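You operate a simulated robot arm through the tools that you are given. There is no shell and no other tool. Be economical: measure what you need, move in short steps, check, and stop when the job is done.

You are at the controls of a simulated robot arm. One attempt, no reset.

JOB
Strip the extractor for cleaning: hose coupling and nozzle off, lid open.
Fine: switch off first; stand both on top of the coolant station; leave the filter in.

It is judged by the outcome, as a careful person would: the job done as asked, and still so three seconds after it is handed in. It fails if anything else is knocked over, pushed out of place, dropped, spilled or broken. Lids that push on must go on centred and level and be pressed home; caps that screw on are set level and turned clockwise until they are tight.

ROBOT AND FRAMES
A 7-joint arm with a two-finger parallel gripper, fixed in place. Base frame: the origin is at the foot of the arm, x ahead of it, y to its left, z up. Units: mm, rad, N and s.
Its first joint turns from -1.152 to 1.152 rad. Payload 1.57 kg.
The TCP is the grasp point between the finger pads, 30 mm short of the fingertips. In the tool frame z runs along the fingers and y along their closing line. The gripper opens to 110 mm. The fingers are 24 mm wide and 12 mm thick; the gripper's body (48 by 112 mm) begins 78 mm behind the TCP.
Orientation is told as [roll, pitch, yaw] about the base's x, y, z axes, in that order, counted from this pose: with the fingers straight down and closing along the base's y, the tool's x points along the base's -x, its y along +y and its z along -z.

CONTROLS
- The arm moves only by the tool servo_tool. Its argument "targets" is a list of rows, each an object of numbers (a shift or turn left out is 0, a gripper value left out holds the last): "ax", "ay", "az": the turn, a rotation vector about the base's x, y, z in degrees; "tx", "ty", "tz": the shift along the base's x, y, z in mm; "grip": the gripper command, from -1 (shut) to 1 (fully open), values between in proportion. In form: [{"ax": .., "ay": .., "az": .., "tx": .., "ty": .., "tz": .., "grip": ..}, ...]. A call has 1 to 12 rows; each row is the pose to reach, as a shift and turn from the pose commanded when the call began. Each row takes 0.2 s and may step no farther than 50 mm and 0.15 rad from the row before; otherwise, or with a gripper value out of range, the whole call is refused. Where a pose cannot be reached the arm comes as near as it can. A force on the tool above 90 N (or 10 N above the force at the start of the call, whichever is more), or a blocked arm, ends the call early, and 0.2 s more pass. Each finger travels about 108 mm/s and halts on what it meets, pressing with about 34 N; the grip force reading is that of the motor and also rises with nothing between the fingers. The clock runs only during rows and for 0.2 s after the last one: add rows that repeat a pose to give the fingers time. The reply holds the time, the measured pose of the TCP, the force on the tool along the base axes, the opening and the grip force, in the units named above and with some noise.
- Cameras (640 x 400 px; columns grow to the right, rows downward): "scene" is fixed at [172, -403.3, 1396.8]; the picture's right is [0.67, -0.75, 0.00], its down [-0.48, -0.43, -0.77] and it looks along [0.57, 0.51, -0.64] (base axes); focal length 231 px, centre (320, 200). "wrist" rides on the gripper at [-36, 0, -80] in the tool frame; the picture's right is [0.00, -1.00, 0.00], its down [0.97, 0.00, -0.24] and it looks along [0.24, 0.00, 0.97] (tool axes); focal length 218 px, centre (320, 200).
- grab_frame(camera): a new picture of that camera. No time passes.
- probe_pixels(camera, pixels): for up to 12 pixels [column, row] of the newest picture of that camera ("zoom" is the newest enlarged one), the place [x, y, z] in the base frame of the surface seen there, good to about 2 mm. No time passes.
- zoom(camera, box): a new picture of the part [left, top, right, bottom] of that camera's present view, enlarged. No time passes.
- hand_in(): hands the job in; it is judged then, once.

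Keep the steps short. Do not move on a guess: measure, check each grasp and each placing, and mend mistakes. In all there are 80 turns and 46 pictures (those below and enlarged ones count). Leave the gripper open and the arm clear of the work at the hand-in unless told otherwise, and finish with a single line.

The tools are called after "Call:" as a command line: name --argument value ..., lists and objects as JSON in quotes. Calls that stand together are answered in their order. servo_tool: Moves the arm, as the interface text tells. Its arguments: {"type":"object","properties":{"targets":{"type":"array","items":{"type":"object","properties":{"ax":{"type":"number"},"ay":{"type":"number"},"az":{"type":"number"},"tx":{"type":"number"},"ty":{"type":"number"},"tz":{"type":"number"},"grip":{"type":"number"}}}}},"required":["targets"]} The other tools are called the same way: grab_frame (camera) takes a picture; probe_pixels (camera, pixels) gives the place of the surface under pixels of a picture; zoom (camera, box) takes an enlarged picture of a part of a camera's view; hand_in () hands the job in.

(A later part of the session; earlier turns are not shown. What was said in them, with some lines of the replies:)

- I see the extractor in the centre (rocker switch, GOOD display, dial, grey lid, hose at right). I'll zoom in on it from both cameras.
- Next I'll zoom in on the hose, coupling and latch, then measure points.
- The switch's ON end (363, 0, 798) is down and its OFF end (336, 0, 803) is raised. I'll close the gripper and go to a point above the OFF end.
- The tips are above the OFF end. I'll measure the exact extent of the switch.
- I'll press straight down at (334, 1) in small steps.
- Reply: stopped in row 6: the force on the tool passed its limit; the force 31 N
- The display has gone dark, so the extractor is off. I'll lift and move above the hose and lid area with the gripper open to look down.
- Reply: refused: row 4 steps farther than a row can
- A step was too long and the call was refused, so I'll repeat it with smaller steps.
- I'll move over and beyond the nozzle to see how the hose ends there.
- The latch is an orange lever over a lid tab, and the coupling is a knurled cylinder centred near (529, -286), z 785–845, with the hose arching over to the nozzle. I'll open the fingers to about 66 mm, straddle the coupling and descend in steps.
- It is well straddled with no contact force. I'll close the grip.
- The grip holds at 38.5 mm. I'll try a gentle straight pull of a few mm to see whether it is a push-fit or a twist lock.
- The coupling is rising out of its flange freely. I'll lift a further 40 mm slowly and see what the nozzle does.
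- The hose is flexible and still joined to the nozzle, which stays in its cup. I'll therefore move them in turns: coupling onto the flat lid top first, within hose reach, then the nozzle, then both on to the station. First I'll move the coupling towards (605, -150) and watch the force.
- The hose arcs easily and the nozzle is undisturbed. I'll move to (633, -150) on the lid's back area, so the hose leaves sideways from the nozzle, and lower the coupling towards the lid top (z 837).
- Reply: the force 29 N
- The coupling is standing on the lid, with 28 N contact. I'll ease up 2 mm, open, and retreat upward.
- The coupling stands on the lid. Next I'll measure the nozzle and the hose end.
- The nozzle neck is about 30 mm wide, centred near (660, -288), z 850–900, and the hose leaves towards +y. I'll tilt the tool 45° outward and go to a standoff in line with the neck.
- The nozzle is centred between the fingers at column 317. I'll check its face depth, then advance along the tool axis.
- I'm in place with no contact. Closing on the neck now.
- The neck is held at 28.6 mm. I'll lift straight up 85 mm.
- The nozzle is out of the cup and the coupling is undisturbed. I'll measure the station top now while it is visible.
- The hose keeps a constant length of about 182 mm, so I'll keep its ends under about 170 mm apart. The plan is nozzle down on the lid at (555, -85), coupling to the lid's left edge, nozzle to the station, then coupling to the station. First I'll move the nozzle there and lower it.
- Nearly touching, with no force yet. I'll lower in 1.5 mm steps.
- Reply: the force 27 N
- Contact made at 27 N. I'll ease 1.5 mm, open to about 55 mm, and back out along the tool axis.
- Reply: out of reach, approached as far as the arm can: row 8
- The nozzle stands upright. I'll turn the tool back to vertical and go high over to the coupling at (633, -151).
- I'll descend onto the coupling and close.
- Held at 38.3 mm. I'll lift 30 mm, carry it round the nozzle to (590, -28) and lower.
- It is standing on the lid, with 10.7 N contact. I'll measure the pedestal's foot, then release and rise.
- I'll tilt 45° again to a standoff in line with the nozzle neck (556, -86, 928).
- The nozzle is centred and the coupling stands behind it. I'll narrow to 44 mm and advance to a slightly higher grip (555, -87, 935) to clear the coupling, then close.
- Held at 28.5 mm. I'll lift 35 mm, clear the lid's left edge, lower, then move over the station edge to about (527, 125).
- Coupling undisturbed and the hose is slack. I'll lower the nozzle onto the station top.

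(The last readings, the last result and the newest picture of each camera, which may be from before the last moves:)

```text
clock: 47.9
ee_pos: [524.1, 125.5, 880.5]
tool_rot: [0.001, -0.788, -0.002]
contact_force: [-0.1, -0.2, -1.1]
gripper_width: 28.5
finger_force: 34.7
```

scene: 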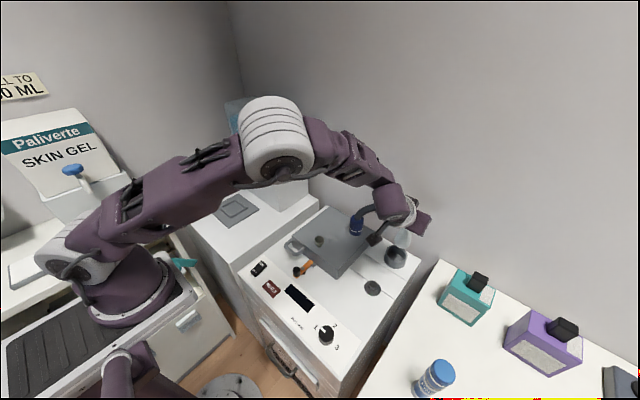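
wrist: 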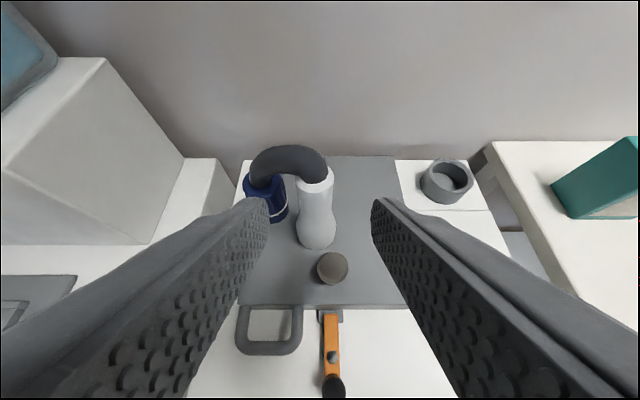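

Call:
servo_tool --targets '[{"tz": -1}, {"tz": -2}, {"tz": -3}, {"tz": -3}]'

```text
clock: 48.9
ee_pos: [525.8, 124.7, 878.8]
tool_rot: [0.0, -0.793, -0.002]
contact_force: [-3.4, -5.2, 24.5]
gripper_width: 28.8
finger_force: 34.1
```

Seated. I'll release, back out and rise.

Call:
servo_tool --targets '[{"tz": 1.5}, {"tz": 1.5, "grip": -0.5}, {"tz": 1.5, "grip": -0.2}, {"tz": 1.5, "grip": -0.2}, {"tx": -20, "tz": 21, "grip": -0.2}, {"tx": -50, "tz": 51, "grip": -0.2}, {"tx": -70, "tz": 90, "grip": -0.1}, {"tx": -70, "tz": 130, "grip": -0.05}, {"tx": -70, "tz": 165, "grip": -0.05}]'

Call:
zoom --camera "scene" --box '[220, 150, 370, 280]'

```text
clock: 50.9
ee_pos: [453.7, 125.1, 1042.2]
tool_rot: [0.002, -0.786, -0.002]
contact_force: [0.2, -0.7, -0.4]
gripper_width: 52.2
finger_force: 0.1
```

```text
3.08 times, centred on (295, 215) of scene
```

zoom: 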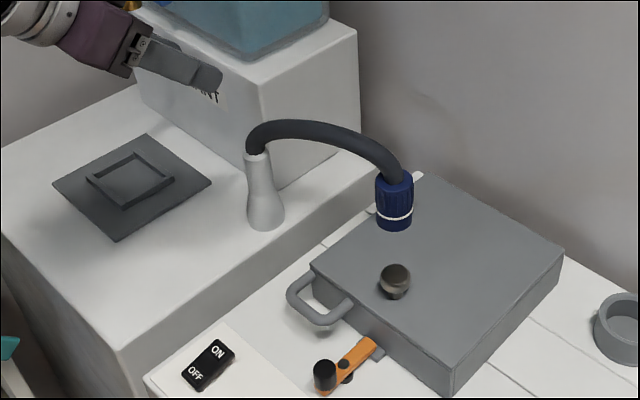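

The nozzle stands upright on the station. I'll go vertical and move over the coupling at (590, -30).

Call:
servo_tool --targets '[{"ay": 7.5, "ty": -22}, {"ay": 15, "ty": -45, "tz": 5}, {"ay": 22.5, "ty": -70, "tz": 10}, {"ay": 30, "ty": -95, "tz": 13}, {"ay": 37.5, "ty": -120, "tz": 13}, {"ay": 45, "ty": -145, "tz": 13, "tx": 20}, {"ay": 45, "ty": -155, "tx": 60, "tz": 13}, {"ay": 45, "ty": -155, "tx": 100, "tz": 13}, {"ay": 45, "ty": -155, "tx": 136, "tz": 13}, {"ay": 45, "ty": -155, "tx": 136, "tz": 13}]'

```text
clock: 53.1
ee_pos: [592.0, -31.5, 1058.3]
tool_rot: [0.0, -0.002, 0.001]
contact_force: [-0.8, -0.1, 0.1]
gripper_width: 52.3
finger_force: 0.2
out of reach, approached as far as the arm can: row 2
```

Call:
servo_tool --targets '[{"tx": -1.5, "ty": 1.5, "tz": -40}, {"tx": -1.5, "ty": 1.5, "tz": -80}, {"tx": -1.5, "ty": 1.5, "tz": -120}, {"tx": -1.5, "ty": 1.5, "tz": -145}, {"tx": -1.5, "ty": 1.5, "tz": -159}, {"tx": -1.5, "ty": 1.5, "tz": -159, "grip": -0.4}, {"tx": -1.5, "ty": 1.5, "tz": -159, "grip": -1}, {"tx": -1.5, "ty": 1.5, "tz": -159, "grip": -1}]'

```text
clock: 54.9
ee_pos: [587.1, -28.1, 896.7]
tool_rot: [-0.001, -0.002, 0.002]
contact_force: [-1.7, -0.8, 4.7]
gripper_width: 38.4
finger_force: 34.5
```

Held at 38.4 mm. I'll lift, swing it in front over the lid edge, and on to the station near (430, 140).

Call:
servo_tool --targets '[{"tz": 12}, {"tz": 24}, {"tz": 24, "tx": -30, "ty": 15}, {"tz": 24, "tx": -65, "ty": 30}, {"tz": 24, "tx": -100, "ty": 50}, {"tz": 24, "tx": -130, "ty": 80}, {"tz": 24, "tx": -150, "ty": 115}, {"tz": 10, "tx": -157, "ty": 150}, {"tz": -15, "tx": -157, "ty": 168}, {"tz": -40, "tx": -157, "ty": 168}, {"tz": -53, "tx": -157, "ty": 168}, {"tz": -53, "tx": -157, "ty": 168}]'

Call:
servo_tool --targets '[{"tz": -1.5}, {"tz": -3}, {"tz": -4}, {"tz": -4}]'

```text
clock: 57.5
ee_pos: [430.4, 140.6, 844.4]
tool_rot: [0.001, -0.001, 0.002]
contact_force: [-0.9, 0.0, -1.3]
gripper_width: 38.3
finger_force: 34.5
```

```text
clock: 58.5
ee_pos: [432.6, 140.5, 838.9]
tool_rot: [0.0, -0.003, 0.001]
contact_force: [-0.6, 0.5, -1.0]
gripper_width: 38.1
finger_force: 34.1
```

Call:
servo_tool --targets '[{"tz": -1}, {"tz": -2}, {"tz": -3}, {"tz": -3}]'

```text
clock: 59.5
ee_pos: [432.8, 140.2, 836.3]
tool_rot: [0.001, -0.002, 0.001]
contact_force: [-1.6, -6.6, 27.7]
gripper_width: 38.2
finger_force: 34.8
```

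The coupling is seated on the station top. I'll release, rise, and check.

Call:
servo_tool --targets '[{"tz": 1.5}, {"tz": 1.5, "grip": -0.2}, {"tz": 1.5, "grip": 0.1}, {"tz": 1.5, "grip": 0.1}, {"tz": 30, "grip": 0.1}, {"tz": 75, "grip": 0.1}, {"tz": 120, "grip": 0.1}, {"tz": 155, "grip": 0.1}, {"tz": 155, "ty": -45, "grip": -0.5}, {"tz": 155, "ty": -90, "grip": -1}, {"tz": 155, "ty": -135, "grip": -1}, {"tz": 155, "ty": -180, "grip": -1}]'

Call:
grab_frame --camera "scene"

```text
clock: 62.1
ee_pos: [430.7, -41.8, 992.2]
tool_rot: [0.001, -0.003, 0.0]
contact_force: [0.9, 0.6, -0.1]
gripper_width: 0.0
finger_force: 21.2
```

```text
7 pictures are left
```

scene: 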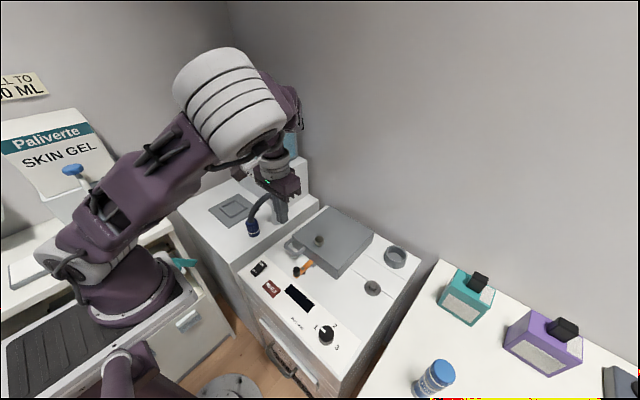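

Both stand on the station. Next is the latch; I'll measure its parts and the handle.

Call:
probe_pixels --camera "scene" --pixels '[[296, 268], [297, 273], [303, 268], [307, 265], [311, 261], [315, 267], [288, 243], [292, 253], [300, 257], [305, 249], [319, 240], [292, 247]]'

Call:
zoom --camera "wrist" --box '[270, 80, 470, 220]'

```text
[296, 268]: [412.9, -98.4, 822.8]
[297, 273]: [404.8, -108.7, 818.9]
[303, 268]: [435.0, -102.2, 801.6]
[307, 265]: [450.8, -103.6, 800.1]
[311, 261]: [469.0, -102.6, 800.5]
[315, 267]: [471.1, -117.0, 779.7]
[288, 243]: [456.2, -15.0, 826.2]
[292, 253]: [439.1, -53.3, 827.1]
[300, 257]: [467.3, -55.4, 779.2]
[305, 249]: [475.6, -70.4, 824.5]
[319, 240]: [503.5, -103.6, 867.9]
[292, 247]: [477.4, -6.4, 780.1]
```

```text
2.86 times, centred on (370, 150) of wrist
```

zoom: 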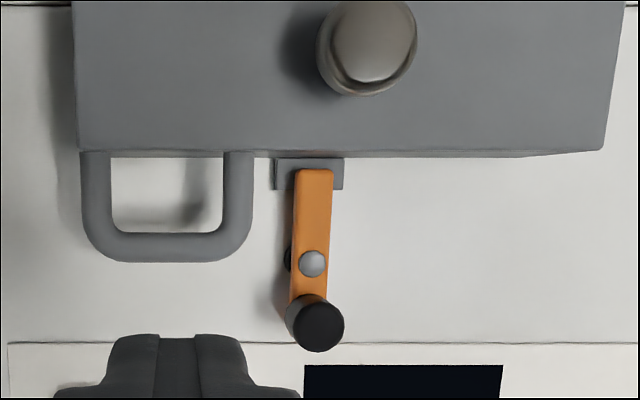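

The pivot is at (435, -101), the knob at (410, -99), z ≤ 822, and the bar end sits on the lid tab. I'll swing the knob towards -y, keeping it clear of the handle. First I'll place the closed fingers left of the knob.

Call:
servo_tool --targets '[{"tx": -12, "ty": -15, "tz": -40}, {"tx": -22, "ty": -28, "tz": -80}, {"tx": -22, "ty": -28, "tz": -120}, {"tx": -22, "ty": -28, "tz": -145}, {"tx": -22, "ty": -28, "tz": -154}, {"tx": -22, "ty": -28, "tz": -154}]'

```text
clock: 63.5
ee_pos: [411.4, -69.6, 836.8]
tool_rot: [0.0, -0.001, 0.001]
contact_force: [0.8, 0.5, -0.3]
gripper_width: 0.0
finger_force: 21.4
```

Call:
servo_tool --targets '[{"tx": 0, "ty": -10}, {"tx": -3, "ty": -18}, {"tx": -5, "ty": -26}, {"tx": -6, "ty": -36}, {"tx": -3, "ty": -46}, {"tx": 2, "ty": -53}, {"tx": 6, "ty": -55}, {"tx": 6, "ty": -55}]'

Call:
servo_tool --targets '[{"tx": -12, "ty": 4}, {"tx": -12, "ty": 4, "tz": 40}, {"tx": -12, "ty": 4, "tz": 85}, {"tx": -8, "ty": 10, "tz": 130}]'

Call:
grab_frame --camera "wrist"

```text
clock: 64.9
ee_pos: [405.7, -103.7, 835.4]
tool_rot: [0.029, 0.008, 0.008]
contact_force: [-10.4, 15.5, 13.5]
gripper_width: 0.0
finger_force: 21.5
stopped in row 6: the force on the tool passed its limit (the readings are from after the stop); the commanded pose is now the measured one
```

```text
clock: 65.9
ee_pos: [402.2, -94.4, 967.5]
tool_rot: [0.023, 0.008, 0.008]
contact_force: [-0.2, 0.8, 0.0]
gripper_width: 0.0
finger_force: 21.3
```

```text
5 pictures are left
```

wrist: 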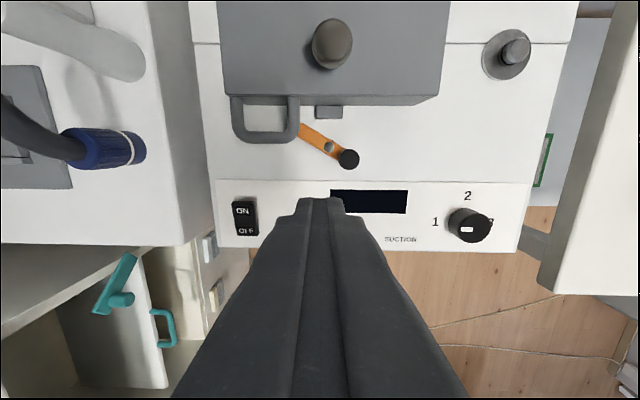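

The latch has swung off the tab. I'll check the bar end against the tab and handle, and re-measure the knob.

Call:
probe_pixels --camera "wrist" --pixels '[[302, 130], [299, 126], [306, 126], [318, 112], [340, 112], [292, 130], [292, 105], [265, 135], [331, 40], [312, 45], [350, 45], [350, 158]]'

```text
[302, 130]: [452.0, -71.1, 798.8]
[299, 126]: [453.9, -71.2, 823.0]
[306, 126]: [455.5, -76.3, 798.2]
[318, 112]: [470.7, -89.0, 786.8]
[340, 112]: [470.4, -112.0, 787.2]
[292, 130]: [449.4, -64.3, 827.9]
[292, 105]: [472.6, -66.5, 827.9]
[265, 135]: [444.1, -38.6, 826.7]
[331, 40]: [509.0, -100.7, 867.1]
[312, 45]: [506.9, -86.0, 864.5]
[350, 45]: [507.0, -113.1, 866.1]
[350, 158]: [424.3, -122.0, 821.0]
```

The bar is clear of the tab. I'll level the tool, open to 50 mm and go above the lid knob (507, -99.5).

Call:
servo_tool --targets '[{"ax": -1.3, "ay": -0.5, "az": -0.5, "tx": 40, "ty": -2, "grip": -0.1}, {"ax": -1.3, "ay": -0.5, "az": -0.5, "tx": 80, "ty": -4, "grip": -0.1}, {"ax": -1.3, "ay": -0.5, "az": -0.5, "tx": 105, "ty": -5, "tz": -30, "grip": -0.1}, {"ax": -1.3, "ay": -0.5, "az": -0.5, "tx": 105, "ty": -5, "tz": -65, "grip": -0.1}, {"ax": -1.3, "ay": -0.5, "az": -0.5, "tx": 105, "ty": -5, "tz": -92, "grip": -0.1}, {"ax": -1.3, "ay": -0.5, "az": -0.5, "tx": 105, "ty": -5, "tz": -92, "grip": -0.1}, {"ax": -1.3, "ay": -0.5, "az": -0.5, "tx": 105, "ty": -5, "tz": -92, "grip": -0.6}, {"ax": -1.3, "ay": -0.5, "az": -0.5, "tx": 105, "ty": -5, "tz": -92, "grip": -1}, {"ax": -1.3, "ay": -0.5, "az": -0.5, "tx": 105, "ty": -5, "tz": -92, "grip": -1}]'

```text
clock: 67.9
ee_pos: [505.3, -99.0, 877.6]
tool_rot: [0.005, -0.001, 0.0]
contact_force: [4.0, 10.7, -6.4]
gripper_width: 28.9
finger_force: 38.6
```

The knob is gripped at 28.9 mm. I'll lift a few mm to feel the hinge.

Call:
servo_tool --targets '[{"tz": 3}, {"tz": 6}, {"tz": 10, "ay": -3}, {"tz": 10, "ay": -3}]'

```text
clock: 68.9
ee_pos: [504.7, -99.5, 885.6]
tool_rot: [0.005, -0.054, 0.0]
contact_force: [12.1, 11.8, -8.2]
gripper_width: 28.9
finger_force: 38.8
```

The lid lifts freely and pulls towards +x. The knob would end up facing the wall, so the front handle is the better grip: its bar runs parallel to the hinge and can turn between the pads. I'll lower the lid back, release the knob and rise.

Call:
servo_tool --targets '[{"tz": -5, "ay": 1}, {"tz": -8, "ay": 3}, {"tz": -10, "ay": 3}, {"tz": -10, "ay": 3, "grip": -0.5}, {"tz": -10, "ay": 3, "grip": -0.1}, {"tz": -10, "ay": 3, "grip": -0.1}, {"tz": 30, "ay": 3, "grip": -0.45}, {"tz": 70, "ay": 3, "grip": -0.45}]'

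Call:
servo_tool --targets '[{"az": 8, "tx": -8, "ty": 5}, {"az": 16, "tx": -15, "ty": 10}, {"az": 24, "tx": -22, "ty": 15}, {"az": 32, "tx": -29, "ty": 20}, {"az": 40, "tx": -36, "ty": 25}, {"az": 48, "tx": -43, "ty": 30}, {"az": 56, "tx": -50, "ty": 36}, {"az": 64, "tx": -55, "ty": 42}, {"az": 72, "tx": -58, "ty": 48}, {"az": 80, "tx": -60, "ty": 53}, {"az": 88, "tx": -61, "ty": 57}, {"az": 90, "tx": -61, "ty": 57}]'

Call:
grab_frame --camera "wrist"

```text
clock: 70.7
ee_pos: [505.9, -102.2, 954.0]
tool_rot: [0.0, -0.002, 0.001]
contact_force: [-0.3, -0.3, 0.4]
gripper_width: 30.1
finger_force: 0.1
```

```text
clock: 73.3
ee_pos: [343.7, 32.4, 955.3]
tool_rot: [0.001, -0.002, 1.57]
contact_force: [0.5, 0.7, 0.1]
gripper_width: 30.3
finger_force: 0.0
out of reach, approached as far as the arm can: row 5, 6, 7, 8, 9, 10, 11, 12
```

```text
4 pictures are left
```

wrist: 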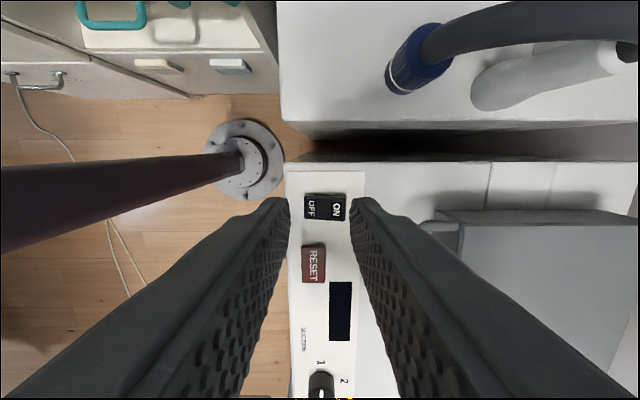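

Yaw +90° meets a joint limit. I'll turn the other way to -90°.

Call:
servo_tool --targets '[{"az": -8}, {"az": -16}, {"az": -24}, {"az": -32}, {"az": -40}, {"az": -48}, {"az": -56}, {"az": -64}, {"az": -72}, {"az": -80}, {"az": -85}, {"az": -90}]'

Call:
servo_tool --targets '[{"az": -8}, {"az": -16}, {"az": -24}, {"az": -32}, {"az": -40}, {"az": -48}, {"az": -56}, {"az": -64}, {"az": -72}, {"az": -80}, {"az": -85}, {"az": -90}]'

```text
clock: 75.9
ee_pos: [335.4, 31.3, 962.4]
tool_rot: [0.003, -0.002, -0.001]
contact_force: [-1.0, -0.9, -0.8]
gripper_width: 30.4
finger_force: 0.1
```

```text
clock: 78.5
ee_pos: [335.3, 31.6, 962.9]
tool_rot: [0.004, 0.0, -1.572]
contact_force: [0.3, 0.2, -0.1]
gripper_width: 30.1
finger_force: 0.1
```

-90° works. I'll move above the handle bar at (443, -42).

Call:
servo_tool --targets '[{"tx": 35, "ty": -25}, {"tx": 70, "ty": -50}, {"tx": 108, "ty": -73}, {"tx": 108, "ty": -73, "tz": -30}, {"tx": 108, "ty": -73, "tz": -65}, {"tx": 108, "ty": -73, "tz": -65}]'

Call:
grab_frame --camera "wrist"

```text
clock: 79.9
ee_pos: [444.3, -40.2, 896.1]
tool_rot: [0.005, -0.003, -1.572]
contact_force: [-0.4, 0.0, -0.6]
gripper_width: 30.2
finger_force: 0.0
```

```text
3 pictures are left
```

wrist: 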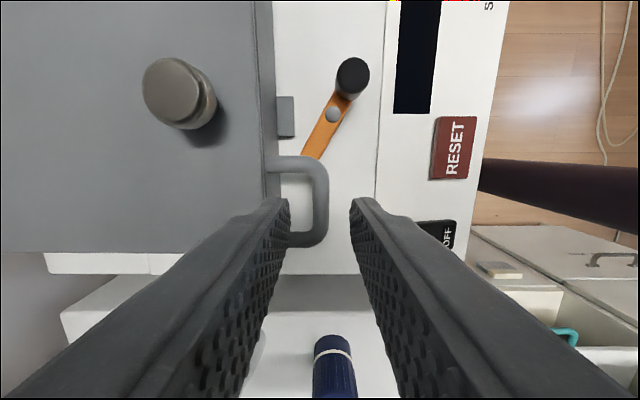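

Call:
probe_pixels --camera "wrist" --pixels '[[321, 200], [314, 195], [328, 195], [310, 165], [305, 237], [270, 190], [295, 190], [305, 195]]'

```text
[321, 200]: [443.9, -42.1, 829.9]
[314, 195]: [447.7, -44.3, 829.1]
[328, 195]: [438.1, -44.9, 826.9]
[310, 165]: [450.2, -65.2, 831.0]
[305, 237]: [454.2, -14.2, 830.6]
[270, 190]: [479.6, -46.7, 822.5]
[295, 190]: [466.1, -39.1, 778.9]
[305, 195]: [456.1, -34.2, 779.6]
```

The bar is centred between the fingers (x 444, top z 829, y centre -40). I'll lower so the tips pass 13 mm below the bar centre, then close.

Call:
servo_tool --targets '[{"tz": -20}, {"tz": -40}, {"tz": -50}, {"tz": -55}, {"tz": -55}, {"tz": -55, "grip": -1}, {"tz": -55, "grip": -1}]'

```text
clock: 81.5
ee_pos: [444.5, -39.6, 842.0]
tool_rot: [0.008, -0.002, -1.571]
contact_force: [20.2, -2.1, 1.2]
gripper_width: 12.0
finger_force: 29.1
```

The bar is held at 12 mm. I'll raise along a small arc and read the side force to locate the hinge.

Call:
servo_tool --targets '[{"tz": 7, "tx": 1}, {"tz": 14, "tx": 2}, {"tz": 22, "tx": 3.4}, {"tz": 22, "tx": 3.4}]'

```text
clock: 82.5
ee_pos: [444.7, -40.2, 864.1]
tool_rot: [-0.003, -0.002, -1.569]
contact_force: [-19.4, 8.1, 0.3]
gripper_width: 11.9
finger_force: 29.2
```

The lid rises almost vertically, so the hinge is near z 832 at the lid's rear. I'll continue along that arc to about 30°.

Call:
servo_tool --targets '[{"tx": -1, "tz": 8}, {"tx": -0.3, "tz": 16.5}, {"tx": 1.3, "tz": 26}, {"tx": 3, "tz": 35.6}, {"tx": 5.4, "tz": 45}, {"tx": 7.9, "tz": 54.3}, {"tx": 11, "tz": 63.5}, {"tx": 14.4, "tz": 72.4}, {"tx": 18.2, "tz": 81.3}, {"tx": 22.4, "tz": 90}, {"tx": 22.4, "tz": 90}]'

```text
clock: 84.9
ee_pos: [468.8, -41.0, 954.1]
tool_rot: [0.0, -0.002, -1.571]
contact_force: [-33.1, 1.0, 14.9]
gripper_width: 11.8
finger_force: 29.2
```

The side force (-33 N) says my arc is a bit too tight. I'll widen the radius and continue to 45°.

Call:
servo_tool --targets '[{"tx": -1.5, "tz": 3}, {"tx": 3, "tz": 12}, {"tx": 8.5, "tz": 21.5}, {"tx": 14, "tz": 30}, {"tx": 19.6, "tz": 38.1}, {"tx": 25.7, "tz": 46}, {"tx": 32.1, "tz": 53.6}, {"tx": 32.1, "tz": 53.6}]'

```text
clock: 86.7
ee_pos: [503.1, -39.7, 1007.4]
tool_rot: [0.002, -0.002, -1.572]
contact_force: [16.4, -5.0, -15.4]
gripper_width: 11.7
finger_force: 29.3
```

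Close to the true arc now (about 16 N pull). Continuing to about 68°.

Call:
servo_tool --targets '[{"tx": 7.5, "tz": 5.8}, {"tx": 14.7, "tz": 13}, {"tx": 22, "tz": 19.6}, {"tx": 29.7, "tz": 26}, {"tx": 37.6, "tz": 32}, {"tx": 45.8, "tz": 37.8}, {"tx": 54, "tz": 43}, {"tx": 62.8, "tz": 48}, {"tx": 73, "tz": 53.5}, {"tx": 73, "tz": 53.5}]'

```text
clock: 88.9
ee_pos: [575.5, -40.1, 1063.3]
tool_rot: [0.002, -0.002, -1.573]
contact_force: [1.7, 3.7, -5.0]
gripper_width: 11.3
finger_force: 28.8
```

Nearly zero side force. Continuing towards 92°.

Call:
servo_tool --targets '[{"tx": 8, "tz": 3.5}, {"tx": 16, "tz": 6.8}, {"tx": 24, "tz": 9.7}, {"tx": 33.5, "tz": 12.7}, {"tx": 43, "tz": 15.3}, {"tx": 53, "tz": 17.5}, {"tx": 62.7, "tz": 19.2}, {"tx": 72.5, "tz": 20.5}, {"tx": 82.5, "tz": 21.4}, {"tx": 90.5, "tz": 21.7}, {"tx": 90.5, "tz": 21.7}]'

```text
clock: 91.3
ee_pos: [657.1, -40.2, 1079.5]
tool_rot: [0.002, -0.007, -1.574]
contact_force: [1.7, -19.5, -14.4]
gripper_width: 12.2
finger_force: 28.4
out of reach, approached as far as the arm can: row 9, 10, 11
```

The arm reached its limit near x 657, with the lid at about 88°. I'll take a picture to see the lid.

Call:
zoom --camera "scene" --box '[200, 100, 430, 310]'

Call:
probe_pixels --camera "zoom" --pixels '[[380, 60], [450, 100], [330, 200], [420, 240], [370, 130], [300, 250], [340, 110], [470, 150]]'

```text
1.90 times, centred on (315, 205) of scene
```

zoom: 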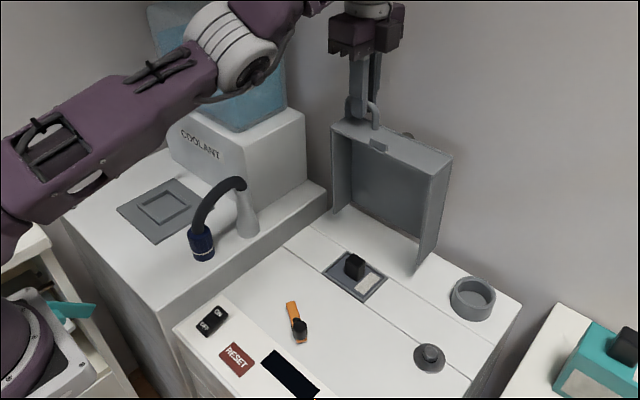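

```text
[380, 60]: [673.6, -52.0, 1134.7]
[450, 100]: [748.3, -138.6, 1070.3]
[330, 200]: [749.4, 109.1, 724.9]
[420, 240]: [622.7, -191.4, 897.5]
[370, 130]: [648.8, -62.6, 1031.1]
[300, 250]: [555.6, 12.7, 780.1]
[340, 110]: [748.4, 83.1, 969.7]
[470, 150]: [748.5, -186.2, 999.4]
```

The lid is about 88° open, with the filter in place in its recess. I'll tilt the tool tips towards +x to gain reach and take the lid further back, to about 98°.

Call:
servo_tool --targets '[{"ay": -6, "tx": -2}, {"ay": -12, "tx": -3}, {"ay": -18, "tx": -4}, {"ay": -24, "tx": -5}, {"ay": -30, "tx": -5}, {"ay": -30, "tx": 3, "tz": 1}, {"ay": -30, "tx": 11, "tz": 2}, {"ay": -30, "tx": 18, "tz": 3}, {"ay": -30, "tx": 18, "tz": 3}]'

```text
clock: 93.1
ee_pos: [721.5, -127.0, 1176.3]
tool_rot: [0.66, 0.034, -1.833]
contact_force: [-37.5, 4.5, 10.6]
gripper_width: 0.1
finger_force: 21.8
out of reach, approached as far as the arm can: row 1, 2, 3, 4, 5, 6, 7
stopped in row 9: the force on the tool passed its limit (the readings are from after the stop); the commanded pose is now the measured one
```

The arm veered off and the grip slipped off the handle. I'll look before doing anything else.

Call:
grab_frame --camera "scene"

```text
1 pictures are left
```

scene: 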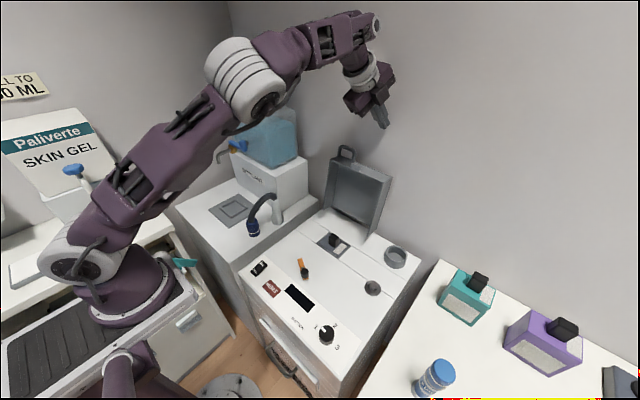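

The lid stays open by itself and everything else is in place. I'll measure the lid angle.

Call:
probe_pixels --camera "scene" --pixels '[[347, 148], [358, 172], [388, 182], [380, 228], [333, 205], [332, 160], [385, 185], [357, 195], [332, 240], [252, 228], [277, 215], [378, 124]]'

```text
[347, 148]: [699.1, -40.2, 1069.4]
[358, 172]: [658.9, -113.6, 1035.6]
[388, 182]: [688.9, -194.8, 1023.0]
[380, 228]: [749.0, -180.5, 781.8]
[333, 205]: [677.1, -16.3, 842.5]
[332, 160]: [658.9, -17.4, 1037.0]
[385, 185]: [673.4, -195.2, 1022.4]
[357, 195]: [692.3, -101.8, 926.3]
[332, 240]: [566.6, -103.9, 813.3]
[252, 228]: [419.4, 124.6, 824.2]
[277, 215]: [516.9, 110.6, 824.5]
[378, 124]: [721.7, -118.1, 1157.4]
```

The lid rests at about 100°, past vertical, and is stable. I'll back the arm away slowly, off the wall, upward and towards the base.

Call:
servo_tool --targets '[{"tx": -12, "tz": 6}, {"tx": -25, "tz": 12}, {"tx": -45, "tz": 16}, {"tx": -70, "tz": 18}, {"tx": -95, "tz": 18}, {"tx": -125, "tz": 18}, {"tx": -155, "tz": 18}, {"tx": -185, "tz": 18}, {"tx": -215, "tz": 18}, {"tx": -245, "tz": 18}]'

```text
clock: 95.3
ee_pos: [548.1, -111.4, 1174.1]
tool_rot: [0.662, 0.034, -1.835]
contact_force: [-0.1, -0.4, 0.1]
gripper_width: 0.2
finger_force: 21.2
out of reach, approached as far as the arm can: row 8, 9, 10
```

I'm clear. I'll open the gripper and draw back a little further.

Call:
servo_tool --targets '[{"az": 8, "tx": -5}, {"az": 16, "tx": -10}, {"az": 24, "tx": -20}, {"az": 32, "tx": -30, "grip": 0}, {"az": 40, "tx": -40, "grip": 1}, {"az": 48, "tx": -50, "grip": 1}, {"az": 48, "tx": -50, "grip": 1}, {"az": 48, "tx": -50, "grip": 1}]'

Call:
grab_frame --camera "scene"

```text
clock: 97.1
ee_pos: [603.8, -89.6, 1181.1]
tool_rot: [0.661, 0.037, -0.995]
contact_force: [0.6, -0.3, -0.3]
gripper_width: 110.1
finger_force: 0.0
out of reach, approached as far as the arm can: row 1, 2, 3, 4, 5, 6, 7, 8
```

```text
0 pictures are left
```

scene: 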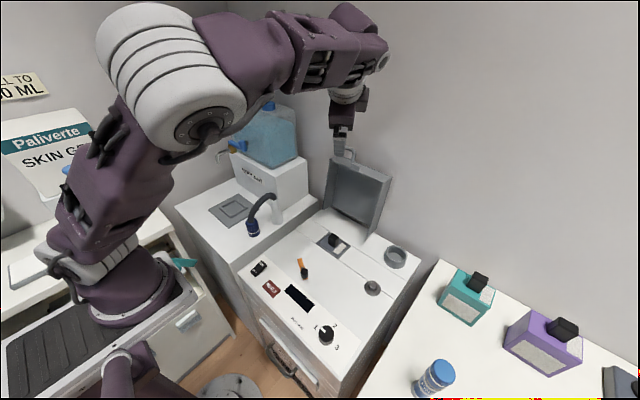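

The gripper is open and above the lid, and everything is in place. One small step back for clearance.

Call:
servo_tool --targets '[{"tx": -15, "tz": 3}, {"tx": -30, "tz": 5}, {"tx": -45, "tz": 5}, {"tx": -60, "tz": 5}, {"tx": -60, "tz": 5}]'

Call:
probe_pixels --camera "scene" --pixels '[[344, 156], [388, 182], [335, 165], [252, 228], [277, 210]]'

```text
clock: 98.3
ee_pos: [599.6, -77.9, 1197.3]
tool_rot: [0.662, 0.037, -0.998]
contact_force: [-0.1, -0.5, -0.3]
gripper_width: 110.1
finger_force: 0.1
out of reach, approached as far as the arm can: row 1, 2, 3, 4, 5
```

```text
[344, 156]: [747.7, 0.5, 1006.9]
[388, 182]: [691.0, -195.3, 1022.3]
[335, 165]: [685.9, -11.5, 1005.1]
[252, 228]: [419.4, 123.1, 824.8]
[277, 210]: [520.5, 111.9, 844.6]
```

The lid holds at the same angle, (691, -195, 1022) against (689, -195, 1023) before. The coupling and nozzle stand on the station, and the arm is free, about 100 mm above the lid. Handing in.

Call:
hand_in

```text
The job is handed in.
```

The extractor is switched off, its hose coupling and nozzle are standing on top of the coolant station still joined by the hose, and the lid is open at about 100° with the filter left in.
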